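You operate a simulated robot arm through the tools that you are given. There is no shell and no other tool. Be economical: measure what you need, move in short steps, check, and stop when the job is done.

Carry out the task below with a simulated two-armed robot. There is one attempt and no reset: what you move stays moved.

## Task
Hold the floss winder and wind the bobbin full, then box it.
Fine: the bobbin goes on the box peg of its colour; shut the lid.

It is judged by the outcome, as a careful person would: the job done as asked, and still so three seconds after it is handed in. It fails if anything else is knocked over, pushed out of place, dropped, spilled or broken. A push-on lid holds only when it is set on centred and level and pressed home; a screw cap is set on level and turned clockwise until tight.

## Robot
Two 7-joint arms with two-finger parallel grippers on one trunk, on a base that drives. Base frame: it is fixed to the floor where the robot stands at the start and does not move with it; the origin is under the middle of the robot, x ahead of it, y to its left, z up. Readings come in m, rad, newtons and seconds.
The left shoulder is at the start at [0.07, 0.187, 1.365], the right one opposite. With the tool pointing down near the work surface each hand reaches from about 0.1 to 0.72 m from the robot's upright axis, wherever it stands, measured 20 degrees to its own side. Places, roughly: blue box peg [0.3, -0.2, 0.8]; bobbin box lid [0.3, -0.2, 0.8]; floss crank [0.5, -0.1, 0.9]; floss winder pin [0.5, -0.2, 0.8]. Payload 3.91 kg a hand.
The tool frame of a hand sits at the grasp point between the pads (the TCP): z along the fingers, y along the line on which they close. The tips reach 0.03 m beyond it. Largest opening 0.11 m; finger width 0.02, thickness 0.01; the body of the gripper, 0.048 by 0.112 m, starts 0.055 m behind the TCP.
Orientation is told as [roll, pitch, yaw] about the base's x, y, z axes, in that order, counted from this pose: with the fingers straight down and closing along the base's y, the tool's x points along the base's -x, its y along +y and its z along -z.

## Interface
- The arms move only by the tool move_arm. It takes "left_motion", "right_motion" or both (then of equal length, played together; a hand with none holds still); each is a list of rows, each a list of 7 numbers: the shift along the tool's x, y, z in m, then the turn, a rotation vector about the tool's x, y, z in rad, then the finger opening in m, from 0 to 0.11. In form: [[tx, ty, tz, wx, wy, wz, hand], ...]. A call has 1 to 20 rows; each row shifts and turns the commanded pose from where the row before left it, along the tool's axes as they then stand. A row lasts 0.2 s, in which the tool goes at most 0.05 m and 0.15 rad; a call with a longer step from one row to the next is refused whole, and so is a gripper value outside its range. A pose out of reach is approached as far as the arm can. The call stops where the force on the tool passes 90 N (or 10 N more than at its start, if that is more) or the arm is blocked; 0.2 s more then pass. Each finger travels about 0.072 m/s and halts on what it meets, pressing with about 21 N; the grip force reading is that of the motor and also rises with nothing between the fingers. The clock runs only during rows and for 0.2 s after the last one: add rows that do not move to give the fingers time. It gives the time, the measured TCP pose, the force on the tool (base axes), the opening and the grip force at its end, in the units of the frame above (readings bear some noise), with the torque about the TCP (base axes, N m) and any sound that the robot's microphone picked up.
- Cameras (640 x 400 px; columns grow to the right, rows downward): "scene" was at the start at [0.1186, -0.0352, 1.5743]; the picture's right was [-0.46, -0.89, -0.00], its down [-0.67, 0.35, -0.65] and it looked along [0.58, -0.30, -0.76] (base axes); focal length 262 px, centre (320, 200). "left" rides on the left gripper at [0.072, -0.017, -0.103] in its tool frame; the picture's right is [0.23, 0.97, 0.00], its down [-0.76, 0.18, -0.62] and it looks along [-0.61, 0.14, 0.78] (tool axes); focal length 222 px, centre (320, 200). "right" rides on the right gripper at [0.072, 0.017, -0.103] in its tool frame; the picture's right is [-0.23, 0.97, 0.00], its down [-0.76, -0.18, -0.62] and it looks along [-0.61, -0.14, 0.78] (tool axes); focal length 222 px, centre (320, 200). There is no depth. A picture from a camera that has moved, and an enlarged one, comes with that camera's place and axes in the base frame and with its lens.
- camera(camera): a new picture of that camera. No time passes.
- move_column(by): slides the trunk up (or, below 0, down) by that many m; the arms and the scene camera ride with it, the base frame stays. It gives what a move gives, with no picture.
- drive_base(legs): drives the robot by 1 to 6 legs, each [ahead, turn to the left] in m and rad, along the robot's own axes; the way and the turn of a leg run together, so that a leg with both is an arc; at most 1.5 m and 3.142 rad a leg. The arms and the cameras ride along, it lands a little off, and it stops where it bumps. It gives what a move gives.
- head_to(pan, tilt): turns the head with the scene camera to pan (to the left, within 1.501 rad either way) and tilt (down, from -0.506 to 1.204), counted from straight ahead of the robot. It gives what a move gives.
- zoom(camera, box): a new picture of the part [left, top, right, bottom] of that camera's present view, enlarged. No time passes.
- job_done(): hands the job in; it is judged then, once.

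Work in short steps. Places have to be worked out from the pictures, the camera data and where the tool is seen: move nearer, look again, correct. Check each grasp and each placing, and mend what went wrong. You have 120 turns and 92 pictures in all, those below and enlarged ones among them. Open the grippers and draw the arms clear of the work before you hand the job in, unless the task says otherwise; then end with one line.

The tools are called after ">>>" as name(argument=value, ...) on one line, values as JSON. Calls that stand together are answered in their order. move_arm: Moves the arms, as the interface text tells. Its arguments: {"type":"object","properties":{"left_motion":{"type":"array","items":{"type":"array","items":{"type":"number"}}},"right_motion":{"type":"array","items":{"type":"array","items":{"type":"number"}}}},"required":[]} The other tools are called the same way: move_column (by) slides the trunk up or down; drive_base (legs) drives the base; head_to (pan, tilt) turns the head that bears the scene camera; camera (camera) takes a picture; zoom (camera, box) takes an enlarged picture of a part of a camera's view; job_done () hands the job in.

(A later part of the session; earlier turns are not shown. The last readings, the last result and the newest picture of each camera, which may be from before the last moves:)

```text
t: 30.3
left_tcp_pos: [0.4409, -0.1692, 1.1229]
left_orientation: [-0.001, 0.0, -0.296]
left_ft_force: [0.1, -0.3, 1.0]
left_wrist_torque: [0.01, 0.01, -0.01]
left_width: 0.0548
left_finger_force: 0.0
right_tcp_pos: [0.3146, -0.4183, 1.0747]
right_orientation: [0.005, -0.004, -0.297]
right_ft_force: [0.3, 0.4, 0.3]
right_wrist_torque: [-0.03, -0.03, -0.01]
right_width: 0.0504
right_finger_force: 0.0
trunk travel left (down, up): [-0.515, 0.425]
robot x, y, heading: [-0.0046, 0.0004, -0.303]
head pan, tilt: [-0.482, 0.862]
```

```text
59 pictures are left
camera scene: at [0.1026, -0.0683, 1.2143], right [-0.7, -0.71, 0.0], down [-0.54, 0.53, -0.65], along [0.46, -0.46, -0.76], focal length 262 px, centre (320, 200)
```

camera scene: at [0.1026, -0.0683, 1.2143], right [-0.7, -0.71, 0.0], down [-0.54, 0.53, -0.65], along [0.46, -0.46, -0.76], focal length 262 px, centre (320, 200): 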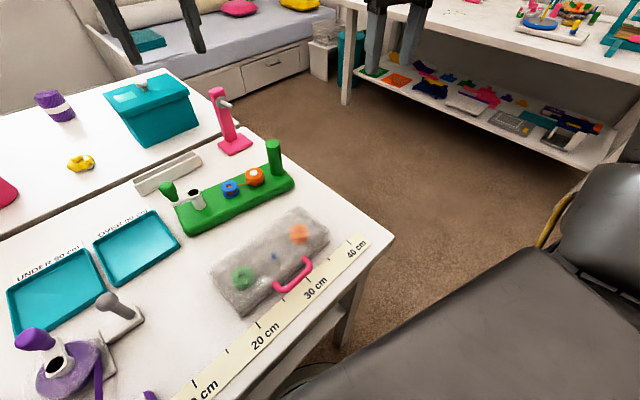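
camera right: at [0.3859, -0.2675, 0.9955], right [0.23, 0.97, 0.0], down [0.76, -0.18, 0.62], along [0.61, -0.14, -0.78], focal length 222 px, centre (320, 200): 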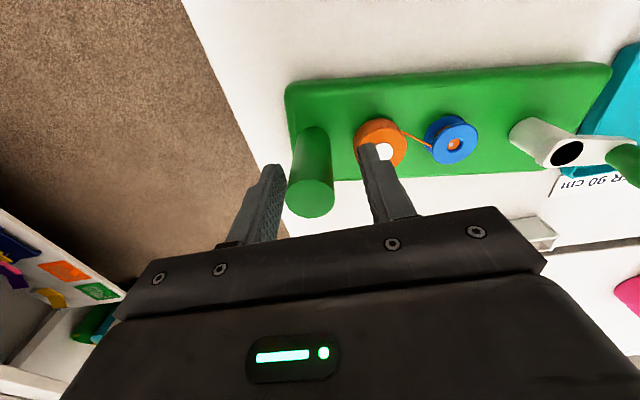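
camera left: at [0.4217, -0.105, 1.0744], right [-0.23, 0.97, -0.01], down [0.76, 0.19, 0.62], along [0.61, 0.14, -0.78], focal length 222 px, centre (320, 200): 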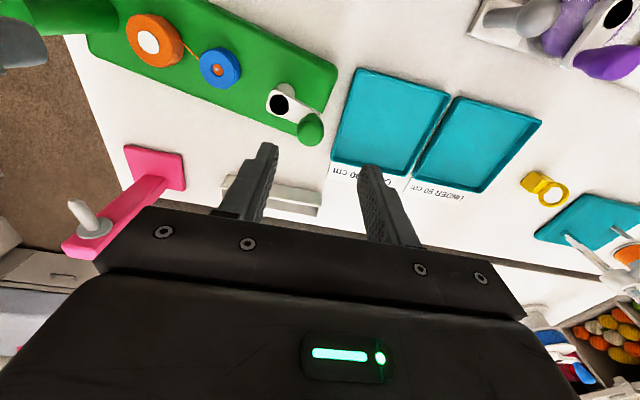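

Turn worked. Test left reach at the far side of the crank circle, above the knob (tool frame yawed −0.3).

>>> move_arm(left_motion=[[-0.01, 0.004, 0.043, 0, 0, 0, 0.055], [-0.01, 0.004, 0.043, 0, 0, 0, 0.055], [-0.01, 0.004, 0.043, 0, 0, 0, 0.055], [-0.011, 0.005, 0.043, 0, 0, 0, 0.055], [-0.0246, 0.039, 0, 0, 0, 0, 0.055], [0, 0, 0, 0, 0, 0, 0.055]])

>>> camera(camera="left")

```text
t: 31.7
left_tcp_pos: [0.5232, -0.1342, 0.9496]
left_orientation: [0.0, 0.0, -0.297]
left_ft_force: [-0.7, -0.2, -0.3]
left_wrist_torque: [0.06, -0.04, 0.01]
left_width: 0.055
left_finger_force: 0.1
right_tcp_pos: [0.3155, -0.4199, 1.0735]
right_orientation: [0.006, -0.005, -0.299]
right_ft_force: [0.4, 0.9, 0.9]
right_wrist_torque: [0.03, 0.03, 0.0]
right_width: 0.0501
right_finger_force: 0.1
trunk travel left (down, up): [-0.515, 0.425]
robot x, y, heading: [0.0007, -0.0023, -0.299]
head pan, tilt: [-0.482, 0.862]
```

```text
58 pictures are left
camera left: at [0.4471, -0.1281, 1.0523], right [0.07, 1.0, 0.0], down [0.78, -0.05, 0.62], along [0.62, -0.04, -0.78], focal length 222 px, centre (320, 200)
```

left: 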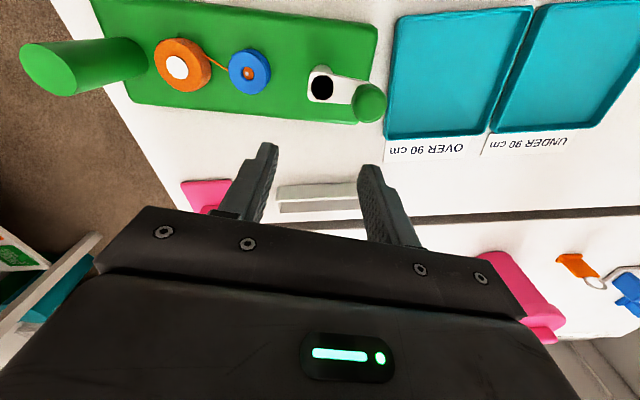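

Left reach is good now. Bring the right hand above the post, left above the knob.

>>> move_arm(left_motion=[[0.0402, 0.0252, 0, 0, 0, 0, 0.055], [0, 0, 0, 0, 0, 0, 0.055], [0, 0, 0, 0, 0, 0, 0.055], [0, 0, 0, 0, 0, 0, 0.055], [0, 0, 0, 0, 0, 0, 0.055], [0, 0, 0, 0, 0, 0, 0.055]], right_motion=[[-0.0194, 0.0336, 0.0247, 0, 0, 0, 0.05], [-0.0194, 0.0336, 0.0247, 0, 0, 0, 0.05], [-0.0194, 0.0336, 0.0247, 0, 0, 0, 0.05], [-0.0194, 0.0336, 0.0247, 0, 0, 0, 0.05], [-0.0194, 0.0336, 0.0247, 0, 0, 0, 0.05], [0, 0, 0, 0, 0, 0, 0.05]])

>>> camera(camera="right")

```text
t: 33.1
left_tcp_pos: [0.491, -0.0972, 0.951]
left_orientation: [-0.001, 0.0, -0.298]
left_ft_force: [-0.1, 0.3, -0.7]
left_wrist_torque: [0.0, 0.01, 0.04]
left_width: 0.055
left_finger_force: 0.1
right_tcp_pos: [0.3666, -0.3545, 0.9659]
right_orientation: [0.009, -0.004, -0.3]
right_ft_force: [0.7, 0.2, 0.5]
right_wrist_torque: [0.0, 0.03, 0.0]
right_width: 0.0501
right_finger_force: 0.0
right hand out of reach, approached as far as the arm can: row 1, 2, 3, 4, 5
trunk travel left (down, up): [-0.515, 0.425]
robot x, y, heading: [0.0006, -0.0011, -0.292]
head pan, tilt: [-0.482, 0.862]
```

```text
57 pictures are left
camera right: at [0.3021, -0.3174, 1.0683], right [0.5, 0.86, 0.01], down [0.67, -0.4, 0.63], along [0.55, -0.31, -0.78], focal length 222 px, centre (320, 200)
```

right: 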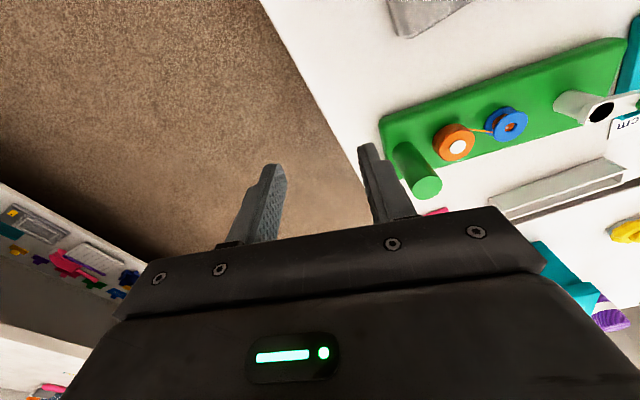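

Right hand still short of the post; continue there.

>>> move_arm(right_motion=[[-0.0225, 0.0302, 0.004, 0, 0, 0, 0.05], [-0.0225, 0.0302, 0.004, 0, 0, 0, 0.05], [-0.0225, 0.0302, 0.004, 0, 0, 0, 0.05], [0, 0, 0, 0, 0, 0, 0.05]])

```text
t: 34.1
left_tcp_pos: [0.4906, -0.0967, 0.9508]
left_orientation: [0.0, 0.001, -0.297]
left_ft_force: [0.1, 0.4, -0.5]
left_wrist_torque: [0.02, 0.0, 0.0]
left_width: 0.0551
left_finger_force: 0.0
right_tcp_pos: [0.3727, -0.3563, 0.9552]
right_orientation: [0.011, -0.008, -0.296]
right_ft_force: [0.3, 0.3, -0.2]
right_wrist_torque: [0.02, 0.01, 0.03]
right_width: 0.0503
right_finger_force: 0.2
right hand out of reach, approached as far as the arm can: row 1, 2, 3
trunk travel left (down, up): [-0.515, 0.425]
robot x, y, heading: [0.0035, 0.0016, -0.298]
head pan, tilt: [-0.482, 0.862]
```

The right arm seems stuck in an awkward configuration; I look at it.

>>> head_to(pan=-0.5, tilt=0.45)

>>> camera(camera="scene")

```text
t: 34.9
left_tcp_pos: [0.491, -0.0967, 0.9502]
left_orientation: [0.001, -0.001, -0.295]
left_ft_force: [0.1, 0.0, -0.4]
left_wrist_torque: [0.04, 0.02, 0.0]
left_width: 0.055
left_finger_force: 0.1
right_tcp_pos: [0.3714, -0.3562, 0.9549]
right_orientation: [0.011, -0.008, -0.295]
right_ft_force: [0.2, -0.8, 0.1]
right_wrist_torque: [-0.03, -0.01, -0.01]
right_width: 0.0502
right_finger_force: 0.0
trunk travel left (down, up): [-0.515, 0.425]
robot x, y, heading: [-0.0007, 0.0005, -0.298]
head pan, tilt: [-0.499, 0.45]
```

```text
56 pictures are left
camera scene: at [0.1119, -0.0794, 1.2496], right [-0.71, -0.7, 0.0], down [-0.31, 0.31, -0.9], along [0.63, -0.64, -0.44], focal length 262 px, centre (320, 200)
```

scene: 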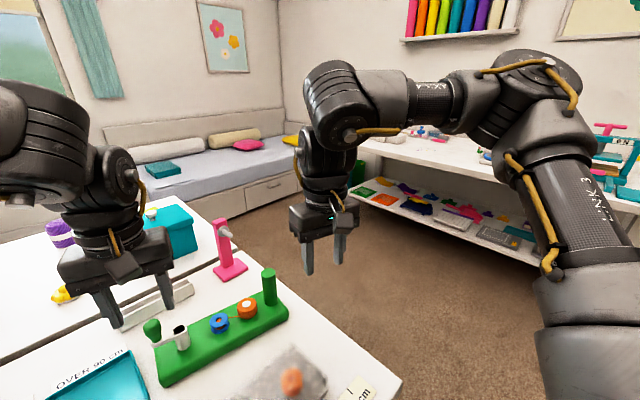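

The right arm's reach limit is independent of yaw, so it's the wrist position; tilting the hand back (fingers pointing forward-down) brings the wrist closer. I tilt it 0.7 rad in place.

>>> move_arm(right_motion=[[0, 0, 0, 0, -0.14, 0, 0.05], [0, 0, 0, 0, -0.14, 0, 0.05], [0, 0, 0, 0, -0.14, 0, 0.05], [0, 0, 0, 0, -0.14, 0, 0.05], [0, 0, 0, 0, -0.14, 0, 0.05], [0, 0, 0, 0, 0, 0, 0.05]])

```text
t: 36.3
left_tcp_pos: [0.4922, -0.0965, 0.9498]
left_orientation: [0.001, -0.001, -0.297]
left_ft_force: [-0.2, 0.0, -0.3]
left_wrist_torque: [-0.02, -0.01, 0.03]
left_width: 0.055
left_finger_force: 0.1
right_tcp_pos: [0.3552, -0.4206, 0.9981]
right_orientation: [0.005, -0.492, -0.298]
right_ft_force: [-0.1, 0.6, 0.6]
right_wrist_torque: [-0.01, 0.01, -0.01]
right_width: 0.0502
right_finger_force: 0.1
right hand out of reach, approached as far as the arm can: row 1, 2, 3, 4, 5
trunk travel left (down, up): [-0.515, 0.425]
robot x, y, heading: [0.0006, -0.0013, -0.296]
head pan, tilt: [-0.499, 0.45]
```

That didn't help. Better to drive the base a little closer if there's room; I look down at the gap between base and table.

>>> head_to(pan=0.0, tilt=1.2)

>>> camera(camera="scene")

```text
t: 37.4
left_tcp_pos: [0.4909, -0.0968, 0.9503]
left_orientation: [-0.001, 0.0, -0.296]
left_ft_force: [0.0, 0.0, -0.5]
left_wrist_torque: [-0.04, -0.01, 0.01]
left_width: 0.0549
left_finger_force: 0.0
right_tcp_pos: [0.3552, -0.422, 0.9985]
right_orientation: [0.006, -0.493, -0.298]
right_ft_force: [-0.1, 0.3, -0.1]
right_wrist_torque: [0.0, 0.0, 0.0]
right_width: 0.0501
right_finger_force: 0.0
trunk travel left (down, up): [-0.515, 0.425]
robot x, y, heading: [-0.0018, 0.0008, -0.295]
head pan, tilt: [0.0, 1.201]
```

```text
55 pictures are left
camera scene: at [0.1011, -0.0302, 1.1916], right [-0.29, -0.96, 0.0], down [-0.89, 0.27, -0.36], along [0.35, -0.11, -0.93], focal length 262 px, centre (320, 200)
```

scene: 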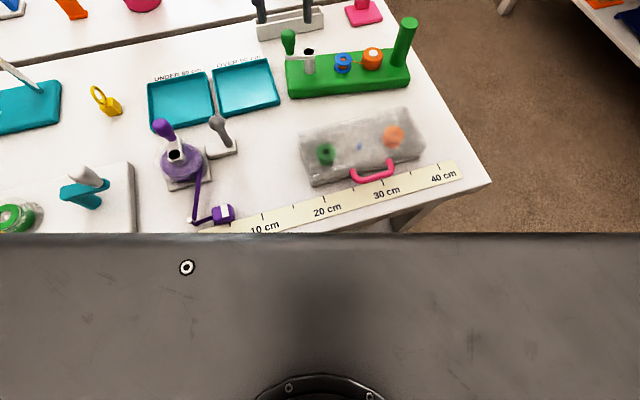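

The dark slab is the robot's chest. I untilt the right hand, raise the trunk 0.1, turn back 0.2 and edge forward 0.06.

>>> move_arm(right_motion=[[0, 0, 0, 0, 0.123, 0, 0.05], [0, 0, 0, 0, 0.123, 0, 0.05], [0, 0, 0, 0, 0.123, 0, 0.05], [0, 0, 0, 0, 0.123, 0, 0.05]], left_motion=[[0, 0.01, -0.02, 0, 0, 0, 0.055], [0, 0.01, -0.02, 0, 0, 0, 0.055], [0, 0.01, -0.02, 0, 0, 0, 0.055], [0, 0.01, 0, 0, 0, 0, 0.055]])

>>> move_column(by=0.1)

>>> drive_base(legs=[[0, 0.2], [0.06, 0]])

>>> head_to(pan=-0.3, tilt=0.86)

>>> camera(camera="scene")

```text
t: 38.4
left_tcp_pos: [0.5021, -0.06, 1.0115]
left_orientation: [0.0, 0.002, -0.295]
left_ft_force: [1.2, 0.6, 0.2]
left_wrist_torque: [0.02, 0.03, 0.0]
left_width: 0.0552
left_finger_force: 0.1
right_tcp_pos: [0.3559, -0.4201, 0.9982]
right_orientation: [0.004, 0.001, -0.296]
right_ft_force: [0.0, 0.3, 0.0]
right_wrist_torque: [0.01, -0.02, 0.0]
right_width: 0.0502
right_finger_force: 0.1
trunk travel left (down, up): [-0.515, 0.425]
robot x, y, heading: [0.001, -0.0012, -0.297]
head pan, tilt: [0.0, 1.201]
```

```text
t: 39.8
left_tcp_pos: [0.5027, -0.0603, 1.1107]
left_orientation: [0.001, 0.0, -0.297]
left_ft_force: [-0.5, 0.5, -0.1]
left_wrist_torque: [-0.01, 0.0, 0.04]
left_width: 0.0549
left_finger_force: 0.0
right_tcp_pos: [0.355, -0.4202, 1.0974]
right_orientation: [0.006, -0.001, -0.299]
right_ft_force: [0.3, 0.1, 1.0]
right_wrist_torque: [-0.02, 0.03, 0.01]
right_width: 0.0501
right_finger_force: 0.2
trunk travel left (down, up): [-0.615, 0.325]
robot x, y, heading: [0.0023, -0.0034, -0.297]
head pan, tilt: [0.0, 1.201]
```

```text
t: 41.5
left_tcp_pos: [0.5553, 0.0344, 1.1153]
left_orientation: [0.001, -0.007, -0.098]
left_ft_force: [0.2, -0.7, -0.1]
left_wrist_torque: [-0.03, -0.02, -0.02]
left_width: 0.0551
left_finger_force: 0.1
right_tcp_pos: [0.4846, -0.3467, 1.1011]
right_orientation: [0.006, -0.008, -0.097]
right_ft_force: [-0.4, 0.7, 0.8]
right_wrist_torque: [0.03, -0.04, -0.01]
right_width: 0.0505
right_finger_force: 0.0
trunk travel left (down, up): [-0.615, 0.325]
robot x, y, heading: [0.0613, -0.0101, -0.099]
head pan, tilt: [0.0, 1.201]
```

```text
t: 42.3
left_tcp_pos: [0.5637, 0.0334, 1.1111]
left_orientation: [0.002, 0.002, -0.098]
left_ft_force: [0.9, 0.8, -0.2]
left_wrist_torque: [0.02, -0.02, 0.02]
left_width: 0.0551
left_finger_force: 0.1
right_tcp_pos: [0.4913, -0.349, 1.0976]
right_orientation: [0.004, -0.001, -0.098]
right_ft_force: [0.1, 0.4, -0.2]
right_wrist_torque: [0.02, -0.03, -0.01]
right_width: 0.0501
right_finger_force: 0.0
trunk travel left (down, up): [-0.615, 0.325]
robot x, y, heading: [0.0597, -0.0037, -0.096]
head pan, tilt: [-0.3, 0.86]
```

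```text
54 pictures are left
camera scene: at [0.1817, -0.04, 1.3142], right [-0.39, -0.92, 0.0], down [-0.7, 0.29, -0.65], along [0.6, -0.25, -0.76], focal length 262 px, centre (320, 200)
```

scene: 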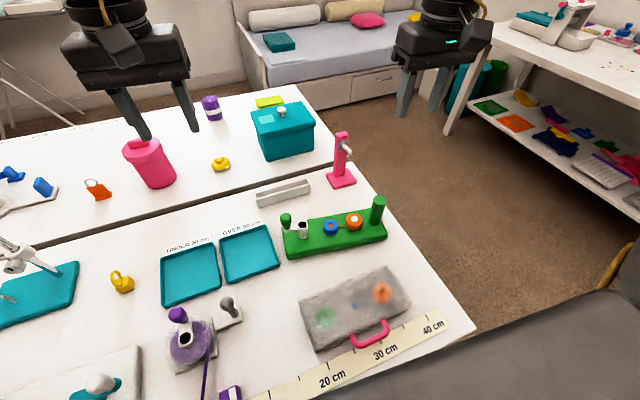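

No bump. Bring both hands above post and knob again.

>>> move_arm(right_motion=[[0.0094, 0.0144, 0.037, 0, 0, 0, 0.05], [0.0094, 0.0144, 0.037, 0, 0, 0, 0.05], [0.0094, 0.0144, 0.037, 0, 0, 0, 0.05], [0.0094, 0.0144, 0.037, 0, 0, 0, 0.05], [0, 0, 0, 0, 0, 0, 0.05], [0, 0, 0, 0, 0, 0, 0.05]], left_motion=[[0.0117, -0.0275, 0.03, 0, 0, 0, 0.055], [0.0117, -0.0275, 0.03, 0, 0, 0, 0.055], [0.0117, -0.0275, 0.03, 0, 0, 0, 0.055], [0.0117, -0.0275, 0.03, 0, 0, 0, 0.055], [0.0117, -0.0275, 0.03, 0, 0, 0, 0.055], [0, 0, 0, 0, 0, 0, 0.055]])

>>> camera(camera="right")

>>> camera(camera="left")

```text
t: 43.7
left_tcp_pos: [0.4912, -0.1007, 0.9599]
left_orientation: [0.001, 0.001, -0.098]
left_ft_force: [-0.1, -0.2, 0.9]
left_wrist_torque: [-0.01, 0.0, 0.02]
left_width: 0.0552
left_finger_force: 0.0
right_tcp_pos: [0.4701, -0.3035, 1.0021]
right_orientation: [0.003, 0.0, -0.089]
right_ft_force: [-0.6, -0.8, 0.0]
right_wrist_torque: [-0.01, 0.03, -0.02]
right_width: 0.05
right_finger_force: 0.0
right hand out of reach, approached as far as the arm can: row 3, 4
trunk travel left (down, up): [-0.615, 0.325]
robot x, y, heading: [0.064, -0.0101, -0.094]
head pan, tilt: [-0.3, 0.86]
```

```text
53 pictures are left
camera right: at [0.3986, -0.279, 1.1042], right [0.31, 0.95, 0.0], down [0.74, -0.25, 0.62], along [0.59, -0.19, -0.78], focal length 222 px, centre (320, 200)
```

right: 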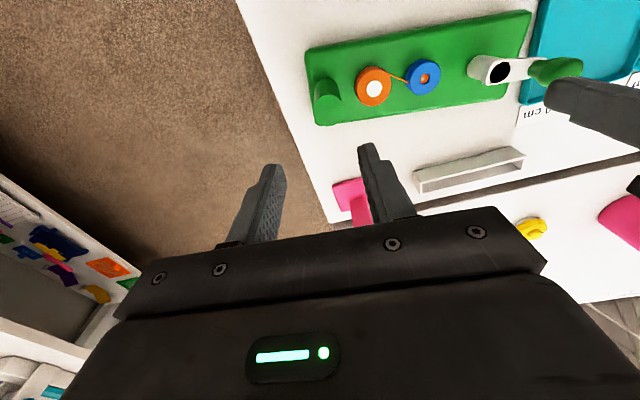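

```text
52 pictures are left
camera left: at [0.4161, -0.1092, 1.0633], right [-0.13, 0.99, 0.0], down [0.77, 0.1, 0.62], along [0.62, 0.08, -0.78], focal length 222 px, centre (320, 200)
```

left: 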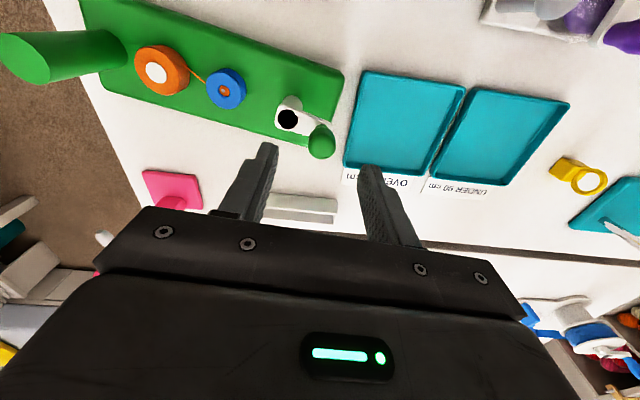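

The right arm appears limited inward (towards its left), while the left is limited by distance. A pose closer with slightly left heading should suit both: raise hands, turn +0.15 and go 0.04 ahead.

>>> move_arm(right_motion=[[0, -0.01, -0.03, 0, 0, 0, 0.05], [0, -0.01, -0.03, 0, 0, 0, 0.05]], left_motion=[[0, 0, -0.04, 0, 0, 0, 0.055], [0, 0, -0.04, 0, 0, 0, 0.055]])

>>> drive_base(legs=[[0, 0.15], [0.04, 0]])

```text
t: 44.3
left_tcp_pos: [0.4887, -0.0991, 1.0415]
left_orientation: [0.0, -0.001, -0.097]
left_ft_force: [-0.7, -0.2, 0.8]
left_wrist_torque: [-0.01, -0.01, -0.02]
left_width: 0.0548
left_finger_force: 0.0
right_tcp_pos: [0.4656, -0.3231, 1.0618]
right_orientation: [0.005, -0.003, -0.097]
right_ft_force: [-0.1, 0.4, -0.3]
right_wrist_torque: [-0.02, -0.04, -0.03]
right_width: 0.0501
right_finger_force: 0.1
trunk travel left (down, up): [-0.615, 0.325]
robot x, y, heading: [0.0582, -0.0037, -0.098]
head pan, tilt: [-0.3, 0.86]
```

```text
t: 45.8
left_tcp_pos: [0.5336, -0.0336, 1.0453]
left_orientation: [0.001, -0.006, 0.051]
left_ft_force: [-1.6, 0.3, 0.5]
left_wrist_torque: [-0.03, -0.06, -0.01]
left_width: 0.0548
left_finger_force: 0.1
right_tcp_pos: [0.5431, -0.258, 1.0648]
right_orientation: [0.003, -0.008, 0.05]
right_ft_force: [-0.4, -0.1, -0.5]
right_wrist_torque: [-0.02, -0.02, 0.02]
right_width: 0.0502
right_finger_force: 0.1
trunk travel left (down, up): [-0.615, 0.325]
robot x, y, heading: [0.0963, -0.0067, 0.054]
head pan, tilt: [-0.3, 0.86]
```

Approach again in the new stance.

>>> move_arm(right_motion=[[0.0213, -0.0065, 0.0288, 0, 0, 0, 0.05], [0.0213, -0.0065, 0.0288, 0, 0, 0, 0.05], [0.0213, -0.0065, 0.0288, 0, 0, 0, 0.05], [0.0213, -0.0065, 0.0288, 0, 0, 0, 0.05], [0, 0, 0, 0, 0, 0, 0.05]], left_motion=[[0, 0, 0, 0, 0, 0, 0.055], [0.015, -0.0206, 0.028, 0, 0, 0, 0.055], [0.015, -0.0206, 0.028, 0, 0, 0, 0.055], [0.015, -0.0206, 0.028, 0, 0, 0, 0.055], [0, 0, 0, 0, 0, 0, 0.055]])

>>> camera(camera="right")

>>> camera(camera="left")

```text
t: 47.0
left_tcp_pos: [0.4976, -0.0991, 0.9559]
left_orientation: [0.0, 0.001, 0.05]
left_ft_force: [1.0, 0.1, -0.8]
left_wrist_torque: [0.01, -0.01, 0.02]
left_width: 0.0549
left_finger_force: 0.1
right_tcp_pos: [0.5136, -0.2803, 1.0082]
right_orientation: [0.004, 0.001, 0.061]
right_ft_force: [0.1, 0.3, -1.1]
right_wrist_torque: [0.02, -0.01, 0.01]
right_width: 0.0501
right_finger_force: 0.1
right hand out of reach, approached as far as the arm can: row 2, 3, 4
trunk travel left (down, up): [-0.615, 0.325]
robot x, y, heading: [0.0966, -0.0042, 0.049]
head pan, tilt: [-0.3, 0.86]
```

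```text
51 pictures are left
camera right: at [0.4395, -0.2652, 1.1129], right [0.17, 0.99, 0.01], down [0.77, -0.14, 0.62], along [0.61, -0.1, -0.78], focal length 222 px, centre (320, 200)
```

right: 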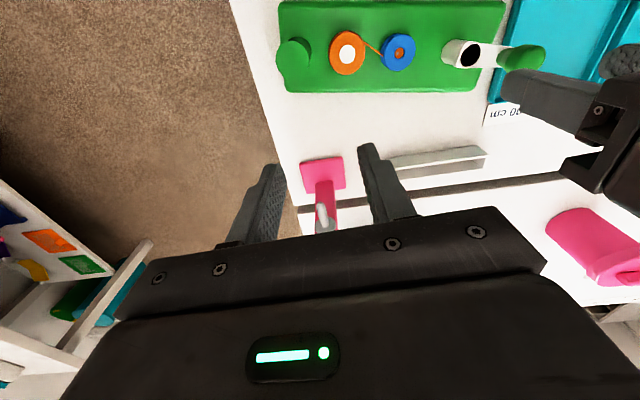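

```text
50 pictures are left
camera left: at [0.4248, -0.1179, 1.0595], right [-0.28, 0.96, 0.0], down [0.75, 0.22, 0.62], along [0.6, 0.17, -0.78], focal length 222 px, centre (320, 200)
```

left: 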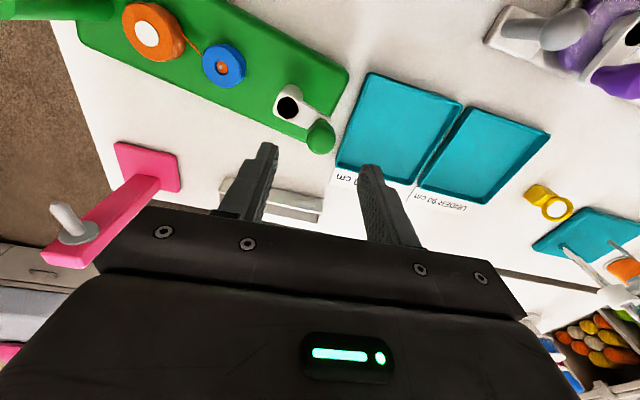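

Analysis suggests the right arm is actually too close (elbow folded) while the left is far. I try an intermediate stance: back 0.065, heading −0.1, trunk lowered 0.1.

>>> move_arm(right_motion=[[0, 0, -0.03, 0, 0, 0, 0.05], [0, 0, -0.01, 0, 0, 0, 0.05], [0, 0, 0, 0, 0, 0, 0.05]], left_motion=[[0, 0, -0.03, 0, 0, 0, 0.055], [0, 0, -0.03, 0, 0, 0, 0.055], [0, 0, -0.03, 0, 0, 0, 0.055]])

>>> drive_base(legs=[[-0.065, 0], [0, -0.15]])

>>> move_column(by=-0.1)

```text
t: 47.8
left_tcp_pos: [0.4956, -0.0967, 1.0487]
left_orientation: [0.0, -0.001, 0.051]
left_ft_force: [0.2, 0.3, 0.2]
left_wrist_torque: [0.01, -0.02, 0.0]
left_width: 0.0553
left_finger_force: 0.0
right_tcp_pos: [0.5117, -0.2805, 1.0499]
right_orientation: [0.004, -0.003, 0.052]
right_ft_force: [0.3, -1.4, 0.2]
right_wrist_torque: [-0.02, -0.02, 0.01]
right_width: 0.0498
right_finger_force: 0.1
trunk travel left (down, up): [-0.615, 0.325]
robot x, y, heading: [0.1001, -0.0024, 0.054]
head pan, tilt: [-0.3, 0.86]
```

```text
t: 49.5
left_tcp_pos: [0.4127, -0.1591, 1.0481]
left_orientation: [0.003, -0.001, -0.1]
left_ft_force: [-0.8, 0.5, 0.7]
left_wrist_torque: [0.01, -0.02, 0.0]
left_width: 0.0551
left_finger_force: 0.1
right_tcp_pos: [0.4005, -0.3427, 1.0492]
right_orientation: [0.007, -0.005, -0.1]
right_ft_force: [-0.4, -0.6, 0.4]
right_wrist_torque: [0.0, -0.03, -0.03]
right_width: 0.0502
right_finger_force: 0.0
trunk travel left (down, up): [-0.615, 0.325]
robot x, y, heading: [0.0339, -0.0067, -0.1]
head pan, tilt: [-0.3, 0.86]
```

```text
t: 50.8
left_tcp_pos: [0.414, -0.1602, 0.9481]
left_orientation: [-0.001, -0.003, -0.099]
left_ft_force: [-0.2, -0.3, 0.8]
left_wrist_torque: [0.01, 0.0, 0.0]
left_width: 0.055
left_finger_force: 0.1
right_tcp_pos: [0.4025, -0.3425, 0.9498]
right_orientation: [0.006, -0.004, -0.099]
right_ft_force: [0.6, 0.2, 0.0]
right_wrist_torque: [-0.04, -0.01, 0.01]
right_width: 0.0499
right_finger_force: 0.0
trunk travel left (down, up): [-0.515, 0.425]
robot x, y, heading: [0.0316, -0.005, -0.101]
head pan, tilt: [-0.3, 0.86]
```

Move right above the post; left tests the circle's far points then goes above the knob.

>>> move_arm(right_motion=[[-0.0254, 0.03, 0, 0, 0, 0, 0.05], [-0.0254, 0.03, 0, 0, 0, 0, 0.05], [0, 0, 0, 0, 0, 0, 0.05], [0, 0, 0, 0, 0, 0, 0.05], [0, 0, 0, 0, 0, 0, 0.05]], left_motion=[[-0.0356, 0.001, 0, 0, 0, 0, 0.055], [-0.0356, 0.001, 0, 0, 0, 0, 0.055], [-0.0298, 0.0331, 0, 0, 0, 0, 0.055], [0.0296, 0.0342, 0, 0, 0, 0, 0.055], [0, 0, 0, 0, 0, 0, 0.055]])

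>>> camera(camera="right")

>>> camera(camera="left")

```text
t: 52.0
left_tcp_pos: [0.4911, -0.1003, 0.9494]
left_orientation: [0.002, -0.001, -0.1]
left_ft_force: [-0.8, 0.0, -0.2]
left_wrist_torque: [-0.02, 0.01, 0.01]
left_width: 0.055
left_finger_force: 0.0
right_tcp_pos: [0.4606, -0.29, 0.9502]
right_orientation: [0.008, -0.002, -0.099]
right_ft_force: [1.0, -0.6, 0.6]
right_wrist_torque: [0.03, 0.0, -0.01]
right_width: 0.0499
right_finger_force: 0.1
trunk travel left (down, up): [-0.515, 0.425]
robot x, y, heading: [0.0386, -0.0062, -0.098]
head pan, tilt: [-0.3, 0.86]
```

```text
49 pictures are left
camera right: at [0.3897, -0.2651, 1.0522], right [0.32, 0.95, 0.01], down [0.74, -0.26, 0.62], along [0.59, -0.2, -0.78], focal length 222 px, centre (320, 200)
```

right: 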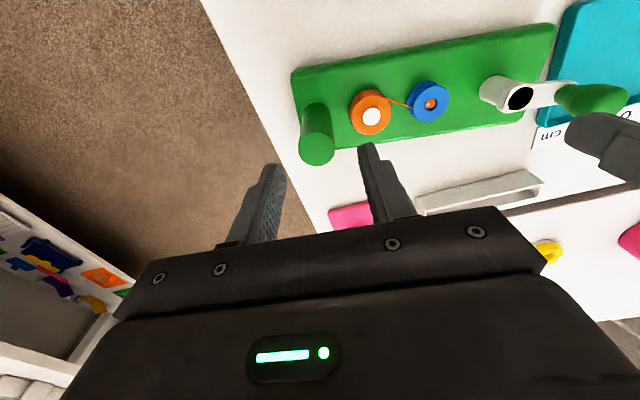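

```text
48 pictures are left
camera left: at [0.4171, -0.1092, 1.0509], right [-0.13, 0.99, 0.0], down [0.78, 0.1, 0.62], along [0.62, 0.08, -0.78], focal length 222 px, centre (320, 200)
```

left: 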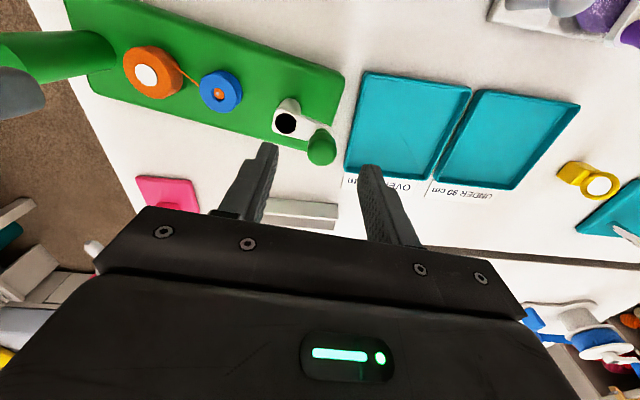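

Both within reach. Right: lower and grip the post; left: lower around the knob and grip.

>>> move_arm(right_motion=[[0.003, 0.0, 0.02, 0, 0, 0, 0.05], [0, 0, 0.02, 0, 0, 0, 0.05], [0, 0, 0.02, 0, 0, 0, 0.05], [0, 0, 0, 0, 0, 0, 0.04], [0, 0, 0, 0, 0, 0, 0.02], [0, 0, 0, 0, 0, 0, 0.01], [0, 0, 0, 0, 0, 0, 0.01], [0, 0, 0, 0, 0, 0, 0.01], [0, 0, 0, 0, 0, 0, 0.01], [0, 0, 0, 0, 0, 0, 0.01], [0, 0, 0, 0, 0, 0, 0.01]], left_motion=[[0, 0.001, 0, 0, 0, 0, 0.055], [0, 0, 0, 0, 0, 0, 0.055], [0, 0, 0, 0, 0, 0, 0.055], [0, 0, 0, 0, 0, 0, 0.055], [0, 0, 0, 0, 0, 0, 0.055], [0, 0, 0, 0, 0, 0, 0.055], [0, 0, 0.023, 0, 0, 0, 0.05], [0, 0, 0.022, 0, 0, 0, 0.05], [0, 0, 0, 0, 0, 0, 0.03], [0, 0, 0, 0, 0, 0, 0.015], [0, 0, 0, 0, 0, 0, 0.015]])

>>> camera(camera="left")

```text
t: 54.4
left_tcp_pos: [0.4911, -0.0975, 0.901]
left_orientation: [-0.003, 0.0, -0.101]
left_ft_force: [-3.0, -20.6, 0.0]
left_wrist_torque: [-0.2, -0.18, -0.04]
left_width: 0.0226
left_finger_force: 20.4
right_tcp_pos: [0.4574, -0.2932, 0.9057]
right_orientation: [0.009, -0.003, -0.096]
right_ft_force: [4.6, 20.5, 0.2]
right_wrist_torque: [0.04, 0.22, 0.09]
right_width: 0.0278
right_finger_force: 21.4
right hand out of reach, approached as far as the arm can: row 3
trunk travel left (down, up): [-0.515, 0.425]
robot x, y, heading: [0.0363, -0.0071, -0.102]
head pan, tilt: [-0.3, 0.86]
```

```text
47 pictures are left
camera left: at [0.4166, -0.1062, 1.0054], right [-0.13, 0.99, 0.0], down [0.78, 0.1, 0.62], along [0.62, 0.08, -0.78], focal length 222 px, centre (320, 200)
```

left: 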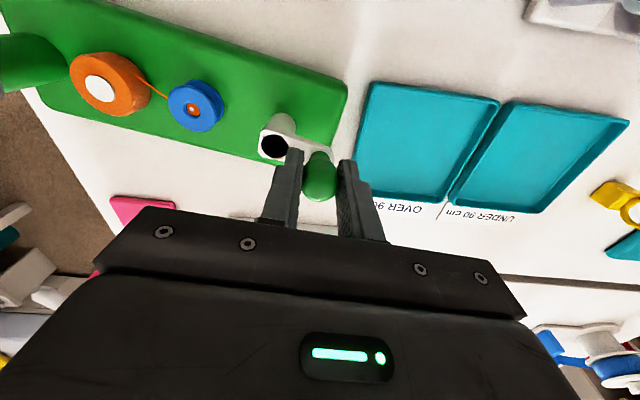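

Both gripped (right near its low limit but holding). Relieve the tension slightly, then do a half-turn and check forces.

>>> move_arm(left_motion=[[0, -0.003, -0.003, 0, 0, 0, 0.015], [-0.0151, -0.0055, 0, 0, 0, 0, 0.015], [-0.0103, -0.0123, 0, 0, 0, 0, 0.015], [-0.0028, -0.0158, 0, 0, 0, 0, 0.015], [0.0055, -0.0151, 0, 0, 0, 0, 0.015], [0.0123, -0.0103, 0, 0, 0, 0, 0.015], [0.0158, -0.0028, 0, 0, 0, 0, 0.015]])

>>> camera(camera="left")

```text
t: 56.0
left_tcp_pos: [0.4846, -0.1562, 0.9022]
left_orientation: [-0.008, 0.017, -0.081]
left_ft_force: [1.7, 1.7, -7.6]
left_wrist_torque: [0.43, -0.01, -0.01]
left_width: 0.0226
left_finger_force: 20.9
right_tcp_pos: [0.4571, -0.2937, 0.906]
right_orientation: [0.005, -0.005, -0.098]
right_ft_force: [-2.1, -1.1, 6.6]
right_wrist_torque: [0.09, -0.17, 0.18]
right_width: 0.0281
right_finger_force: 21.2
trunk travel left (down, up): [-0.515, 0.425]
robot x, y, heading: [0.035, -0.0079, -0.104]
head pan, tilt: [-0.3, 0.86]
```

```text
46 pictures are left
camera left: at [0.4115, -0.1652, 1.0074], right [-0.15, 0.99, 0.0], down [0.79, 0.12, 0.61], along [0.6, 0.09, -0.79], focal length 222 px, centre (320, 200)
```

left: 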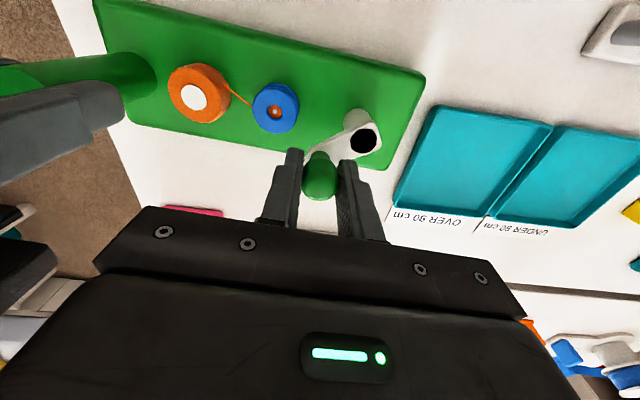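

Half-turn clean with low forces. Continue: 1.5 more turns.

>>> move_arm(left_motion=[[0.0151, 0.0055, 0, 0, 0, 0, 0.015], [0.0103, 0.0123, 0, 0, 0, 0, 0.015], [0.0028, 0.0158, 0, 0, 0, 0, 0.015], [-0.0055, 0.0151, 0, 0, 0, 0, 0.015], [-0.0123, 0.0103, 0, 0, 0, 0, 0.015], [-0.0158, 0.0028, 0, 0, 0, 0, 0.015], [-0.0151, -0.0055, 0, 0, 0, 0, 0.015], [-0.0103, -0.0123, 0, 0, 0, 0, 0.015], [-0.0028, -0.0158, 0, 0, 0, 0, 0.015], [0.0055, -0.0151, 0, 0, 0, 0, 0.015], [0.0123, -0.0103, 0, 0, 0, 0, 0.015], [0.0158, -0.0028, 0, 0, 0, 0, 0.015], [0.0151, 0.0055, 0, 0, 0, 0, 0.015], [0.0103, 0.0123, 0, 0, 0, 0, 0.015], [0.0028, 0.0158, 0, 0, 0, 0, 0.015], [-0.0055, 0.0151, 0, 0, 0, 0, 0.015], [-0.0123, 0.0103, 0, 0, 0, 0, 0.015], [-0.0158, 0.0028, 0, 0, 0, 0, 0.015]])

>>> zoom(camera="left", box=[60, 0, 380, 200])

```text
t: 59.8
left_tcp_pos: [0.4914, -0.1013, 0.9041]
left_orientation: [-0.003, 0.002, -0.102]
left_ft_force: [-3.9, -11.0, -1.0]
left_wrist_torque: [-0.16, 0.08, -0.03]
left_width: 0.0226
left_finger_force: 20.6
right_tcp_pos: [0.4571, -0.2935, 0.9057]
right_orientation: [0.007, -0.003, -0.098]
right_ft_force: [4.4, 10.9, -2.6]
right_wrist_torque: [-0.01, 0.0, -0.34]
right_width: 0.0279
right_finger_force: 21.0
trunk travel left (down, up): [-0.515, 0.425]
robot x, y, heading: [0.0333, -0.0115, -0.102]
head pan, tilt: [-0.3, 0.86]
```

```text
2.00 times, centred on (220, 100) of left
camera zoom: at [0.4165, -0.1096, 1.0085], right [-0.13, 0.99, 0.0], down [0.78, 0.1, 0.62], along [0.62, 0.08, -0.78], focal length 444 px, centre (520, 400)
```

zoom: 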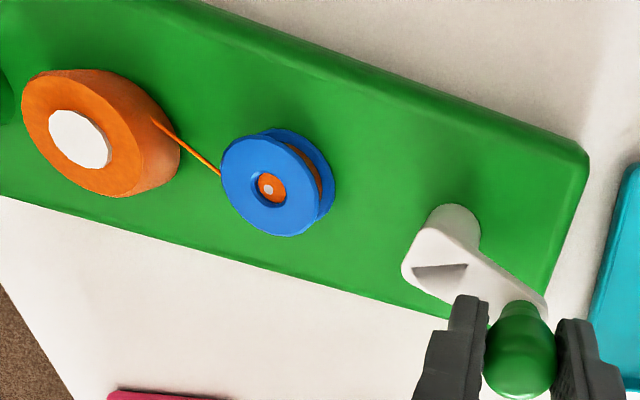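

The orange fill is growing. One more turn.

>>> move_arm(left_motion=[[-0.0151, -0.0065, 0, 0, 0, 0, 0.015], [-0.0103, -0.0123, 0, 0, 0, 0, 0.015], [-0.0028, -0.0158, 0, 0, 0, 0, 0.015], [0.0055, -0.0151, 0, 0, 0, 0, 0.015], [0.0123, -0.0103, 0, 0, 0, 0, 0.015], [0.0158, -0.0028, 0, 0, 0, 0, 0.015], [0.0151, 0.0055, 0, 0, 0, 0, 0.015], [0.0103, 0.0123, 0, 0, 0, 0, 0.015], [0.0028, 0.0158, 0, 0, 0, 0, 0.015], [-0.0055, 0.0151, 0, 0, 0, 0, 0.015], [-0.0123, 0.0103, 0, 0, 0, 0, 0.015], [-0.0158, 0.0028, 0, 0, 0, 0, 0.015]])

>>> zoom(camera="scene", box=[260, 80, 420, 180])

```text
t: 62.4
left_tcp_pos: [0.4912, -0.101, 0.9065]
left_orientation: [-0.001, 0.0, -0.099]
left_ft_force: [-1.5, -2.3, -3.2]
left_wrist_torque: [-0.09, -0.06, -0.02]
left_width: 0.0226
left_finger_force: 20.9
right_tcp_pos: [0.4577, -0.2943, 0.9061]
right_orientation: [0.005, -0.002, -0.098]
right_ft_force: [0.3, -0.3, -0.3]
right_wrist_torque: [-0.01, -0.05, 0.03]
right_width: 0.0097
right_finger_force: 0.1
trunk travel left (down, up): [-0.515, 0.425]
robot x, y, heading: [0.0373, -0.0066, -0.1]
head pan, tilt: [-0.3, 0.86]
```

```text
4.00 times, centred on (340, 130) of scene
camera zoom: at [0.1563, -0.0417, 1.2143], right [-0.39, -0.92, 0.0], down [-0.7, 0.3, -0.65], along [0.6, -0.25, -0.76], focal length 1049 px, centre (240, 480)
```

zoom: 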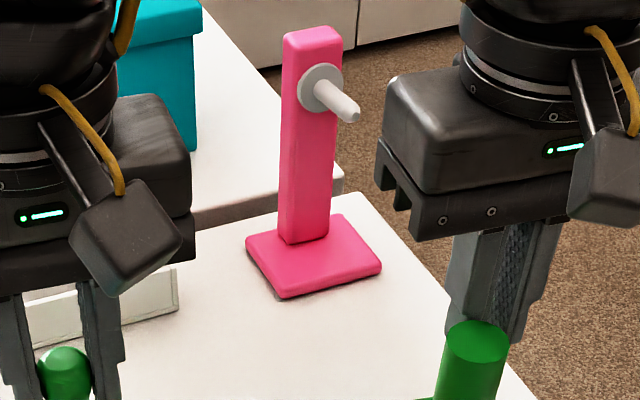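

The right hand slipped off the post. Look at where the winder is now.

>>> camera(camera="right")

>>> camera(camera="left")

>>> zoom(camera="scene", box=[240, 120, 440, 245])

```text
43 pictures are left
camera right: at [0.3861, -0.2688, 1.0095], right [0.32, 0.95, 0.01], down [0.74, -0.26, 0.62], along [0.59, -0.2, -0.78], focal length 222 px, centre (320, 200)
```

right: 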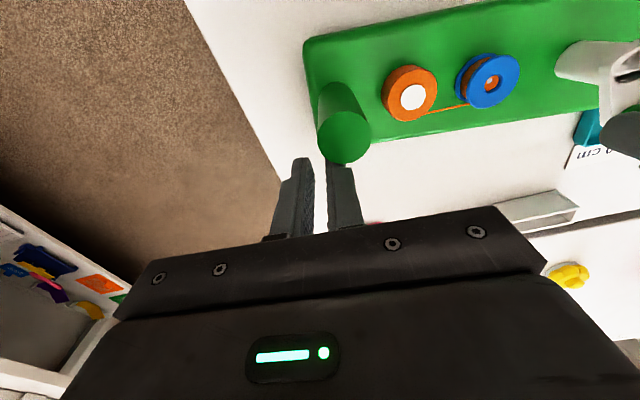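

```text
42 pictures are left
camera left: at [0.4174, -0.1102, 1.0098], right [-0.13, 0.99, 0.0], down [0.78, 0.1, 0.62], along [0.62, 0.08, -0.78], focal length 222 px, centre (320, 200)
```

left: 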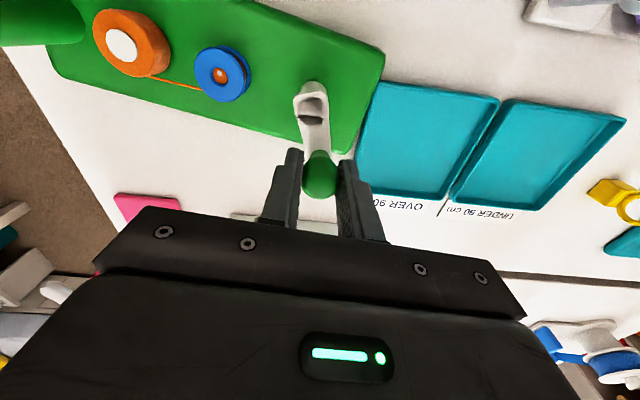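

```text
3.20 times, centred on (340, 182) of scene
camera zoom: at [0.1563, -0.0417, 1.2143], right [-0.39, -0.92, 0.0], down [-0.7, 0.3, -0.65], along [0.6, -0.25, -0.76], focal length 839 px, centre (256, 256)
```

zoom: 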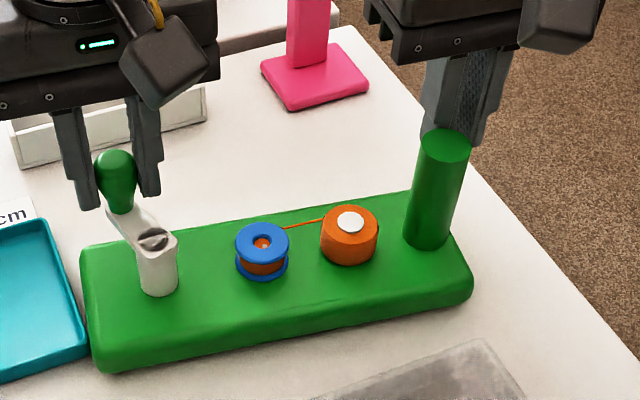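

The winder slid ~3 cm towards the robot. I raise the right hand, and pull the winder back out by the knob (crank points forward, so it drags straight).

>>> move_arm(right_motion=[[0, -0.005, -0.025, 0, 0, 0, 0.02], [0, 0, -0.025, 0, 0, 0, 0.05], [0, 0, 0, 0, 0, 0, 0.05], [0, 0, 0, 0, 0, 0, 0.05], [0, 0, 0, 0, 0, 0, 0.05], [0, 0, 0, 0, 0, 0, 0.05], [0, 0, 0, 0, 0, 0, 0.05]], left_motion=[[0, 0, 0, 0, 0, 0, 0.015], [0, 0, 0, 0, 0, 0, 0.015], [-0.009, -0.001, 0, 0, 0, 0, 0.015], [-0.009, -0.001, 0, 0, 0, 0, 0.015], [-0.009, -0.001, 0, 0, 0, 0, 0.015], [-0.009, -0.001, 0, 0, 0, 0, 0.015], [0, 0, 0, 0, 0, 0, 0.015]])

>>> camera(camera="right")

>>> camera(camera="left")

```text
t: 64.0
left_tcp_pos: [0.5271, -0.1077, 0.906]
left_orientation: [0.001, -0.001, -0.1]
left_ft_force: [-0.1, 0.7, -2.6]
left_wrist_torque: [0.17, -0.1, 0.03]
left_width: 0.0227
left_finger_force: 20.5
right_tcp_pos: [0.4568, -0.2997, 0.9564]
right_orientation: [0.005, -0.003, -0.101]
right_ft_force: [0.1, -0.2, 0.7]
right_wrist_torque: [0.04, 0.0, -0.02]
right_width: 0.0502
right_finger_force: 0.0
trunk travel left (down, up): [-0.515, 0.425]
robot x, y, heading: [0.0326, -0.0088, -0.101]
head pan, tilt: [-0.3, 0.86]
```

```text
40 pictures are left
camera right: at [0.3851, -0.2746, 1.0589], right [0.32, 0.95, 0.01], down [0.74, -0.26, 0.62], along [0.59, -0.2, -0.78], focal length 222 px, centre (320, 200)
```

right: 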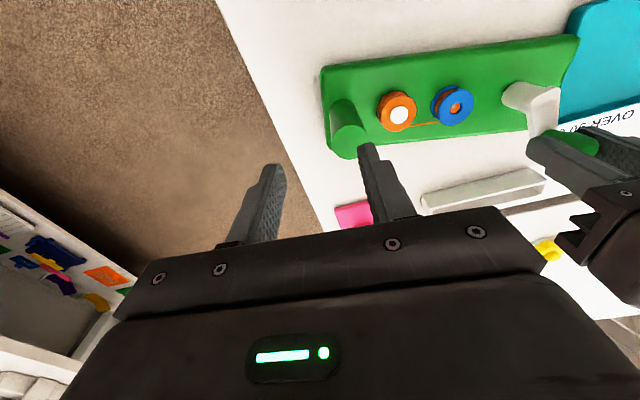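

```text
39 pictures are left
camera left: at [0.4527, -0.117, 1.009], right [-0.13, 0.99, 0.0], down [0.78, 0.1, 0.62], along [0.62, 0.08, -0.78], focal length 222 px, centre (320, 200)
```

left: 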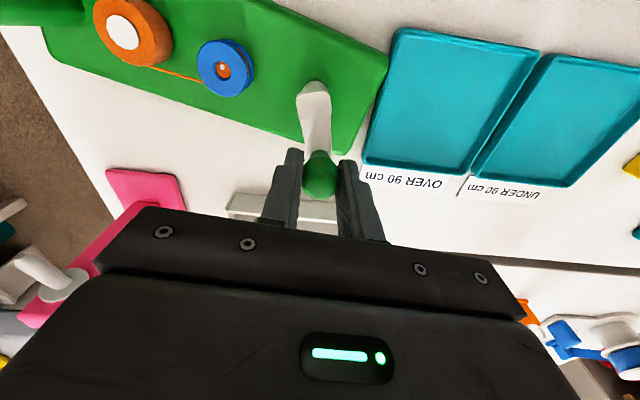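

Tray is untouched but the winder's end is only ~6 mm from it. I release the knob, raise the hands, and lower the trunk 0.05 so the right hand can grip lower.

>>> move_arm(right_motion=[[0, 0, 0, 0, 0, 0, 0.05], [0, 0, 0, 0, 0, 0, 0.05], [0, 0, -0.02, 0, 0, 0, 0.05], [0, 0, -0.02, 0, 0, 0, 0.05], [0, 0, 0, 0, 0, 0, 0.05]], left_motion=[[0, 0, 0, 0, 0, 0, 0.04], [0, 0, 0, 0, 0, 0, 0.055], [0, 0, -0.03, 0, 0, 0, 0.055], [0, 0, -0.03, 0, 0, 0, 0.055], [0, 0, -0.035, 0, 0, 0, 0.055]])

>>> move_column(by=-0.05)

>>> move_arm(right_motion=[[-0.0003, 0.021, 0, 0, 0, 0, 0.05], [0, 0, 0, 0, 0, 0, 0.05]])

>>> camera(camera="right")

```text
t: 65.2
left_tcp_pos: [0.5252, -0.1086, 1.0027]
left_orientation: [0.0, -0.002, -0.1]
left_ft_force: [0.6, -0.8, 0.4]
left_wrist_torque: [-0.01, -0.02, -0.02]
left_width: 0.055
left_finger_force: 0.1
right_tcp_pos: [0.4547, -0.3003, 0.997]
right_orientation: [0.006, -0.001, -0.1]
right_ft_force: [0.2, -0.6, 0.0]
right_wrist_torque: [-0.01, -0.01, -0.03]
right_width: 0.0502
right_finger_force: 0.1
trunk travel left (down, up): [-0.515, 0.425]
robot x, y, heading: [0.0342, -0.0077, -0.101]
head pan, tilt: [-0.3, 0.86]
```

```text
t: 66.1
left_tcp_pos: [0.5264, -0.1081, 0.9515]
left_orientation: [0.0, -0.002, -0.101]
left_ft_force: [-0.5, -0.3, -0.7]
left_wrist_torque: [0.01, -0.03, 0.0]
left_width: 0.0552
left_finger_force: 0.0
right_tcp_pos: [0.4548, -0.3001, 0.946]
right_orientation: [0.006, -0.003, -0.1]
right_ft_force: [0.0, -0.4, 0.4]
right_wrist_torque: [0.01, -0.01, -0.03]
right_width: 0.05
right_finger_force: 0.0
trunk travel left (down, up): [-0.465, 0.475]
robot x, y, heading: [0.032, -0.0062, -0.103]
head pan, tilt: [-0.3, 0.86]
```

```text
t: 66.7
left_tcp_pos: [0.5257, -0.1092, 0.9516]
left_orientation: [-0.001, -0.002, -0.098]
left_ft_force: [0.0, -0.4, 0.5]
left_wrist_torque: [0.02, -0.02, -0.01]
left_width: 0.0548
left_finger_force: 0.1
right_tcp_pos: [0.4527, -0.2851, 0.9426]
right_orientation: [0.008, -0.006, -0.098]
right_ft_force: [0.4, 0.2, 0.9]
right_wrist_torque: [0.01, 0.02, 0.03]
right_width: 0.0503
right_finger_force: 0.0
right hand out of reach, approached as far as the arm can: row 1
trunk travel left (down, up): [-0.465, 0.475]
robot x, y, heading: [0.0368, -0.0094, -0.098]
head pan, tilt: [-0.3, 0.86]
```

```text
38 pictures are left
camera right: at [0.381, -0.2608, 1.0456], right [0.32, 0.95, 0.01], down [0.74, -0.26, 0.63], along [0.59, -0.19, -0.78], focal length 222 px, centre (320, 200)
```

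right: 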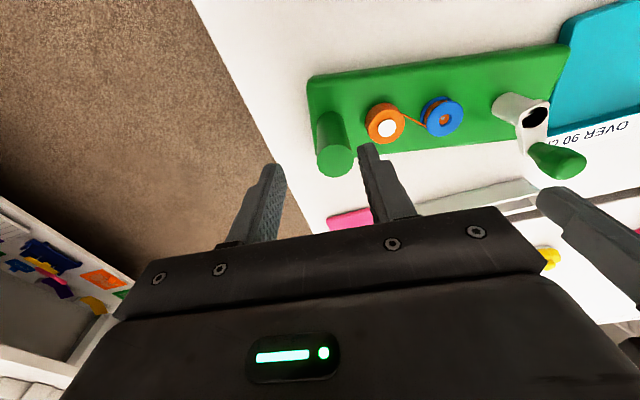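

Post is at ≈(0.456,-0.273); the right hand is 12 mm outboard of it. I descend with a wide opening and let the closing pull the winder away from the tray.

>>> move_arm(right_motion=[[0, 0, 0, 0, 0, 0, 0.08], [0, 0, 0, 0, 0, 0, 0.08], [0, 0.002, 0.02, 0, 0, 0, 0.08], [0, 0.002, 0.02, 0, 0, 0, 0.08], [0, 0.002, 0.015, 0, 0, 0, 0.08], [0, 0, 0, 0, 0, 0, 0.08]])

>>> camera(camera="right")

```text
t: 68.1
left_tcp_pos: [0.5251, -0.1091, 0.9526]
left_orientation: [0.0, -0.001, -0.099]
left_ft_force: [-0.3, 0.6, 0.6]
left_wrist_torque: [-0.06, -0.04, -0.01]
left_width: 0.055
left_finger_force: 0.1
right_tcp_pos: [0.455, -0.2815, 0.8877]
right_orientation: [0.005, -0.004, -0.1]
right_ft_force: [0.1, -0.4, 0.1]
right_wrist_torque: [-0.01, 0.0, -0.02]
right_width: 0.0799
right_finger_force: 0.0
trunk travel left (down, up): [-0.465, 0.475]
robot x, y, heading: [0.0364, -0.0091, -0.1]
head pan, tilt: [-0.3, 0.86]
```

```text
37 pictures are left
camera right: at [0.3824, -0.2559, 0.9918], right [0.32, 0.95, 0.01], down [0.74, -0.25, 0.62], along [0.59, -0.2, -0.78], focal length 222 px, centre (320, 200)
```

right: 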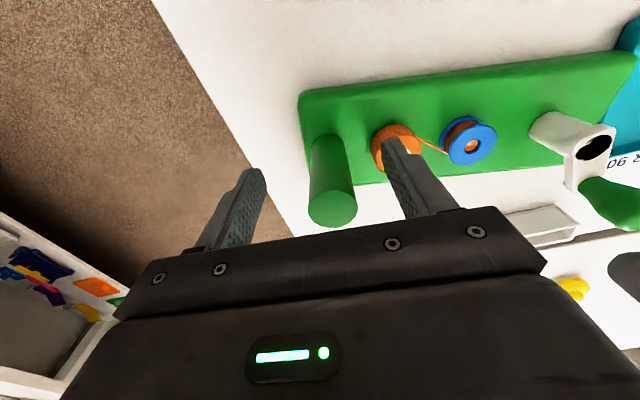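

Post is inside the fingers. Close, then drag the winder 8 mm away from the tray.

>>> move_arm(right_motion=[[0, 0, 0, 0, 0, 0, 0.05], [0, 0, 0, 0, 0, 0, 0.03], [0, 0, 0, 0, 0, 0, 0.01], [0, 0, 0, 0, 0, 0, 0.01], [0, 0, 0, 0, 0, 0, 0.01], [0, -0.004, 0, 0, 0, 0, 0.01], [0, -0.004, 0, 0, 0, 0, 0.01], [0, 0, 0, 0, 0, 0, 0.01]])

>>> camera(camera="left")

```text
t: 69.9
left_tcp_pos: [0.525, -0.1081, 0.9524]
left_orientation: [-0.002, -0.003, -0.098]
left_ft_force: [0.5, 0.0, 0.8]
left_wrist_torque: [0.01, -0.04, -0.02]
left_width: 0.0551
left_finger_force: 0.1
right_tcp_pos: [0.4524, -0.2875, 0.8894]
right_orientation: [0.006, -0.004, -0.098]
right_ft_force: [0.5, 3.0, 13.1]
right_wrist_torque: [-0.27, 0.14, 0.01]
right_width: 0.0275
right_finger_force: 21.4
trunk travel left (down, up): [-0.465, 0.475]
robot x, y, heading: [0.0349, -0.0076, -0.102]
head pan, tilt: [-0.3, 0.86]
```

```text
36 pictures are left
camera left: at [0.4506, -0.1167, 1.0555], right [-0.13, 0.99, 0.0], down [0.77, 0.1, 0.62], along [0.62, 0.08, -0.78], focal length 222 px, centre (320, 200)
```

left: 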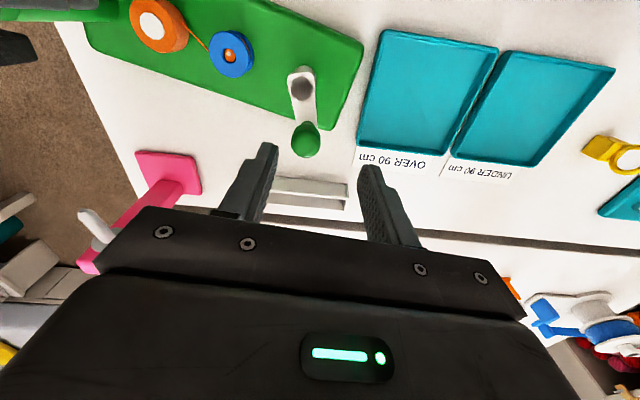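

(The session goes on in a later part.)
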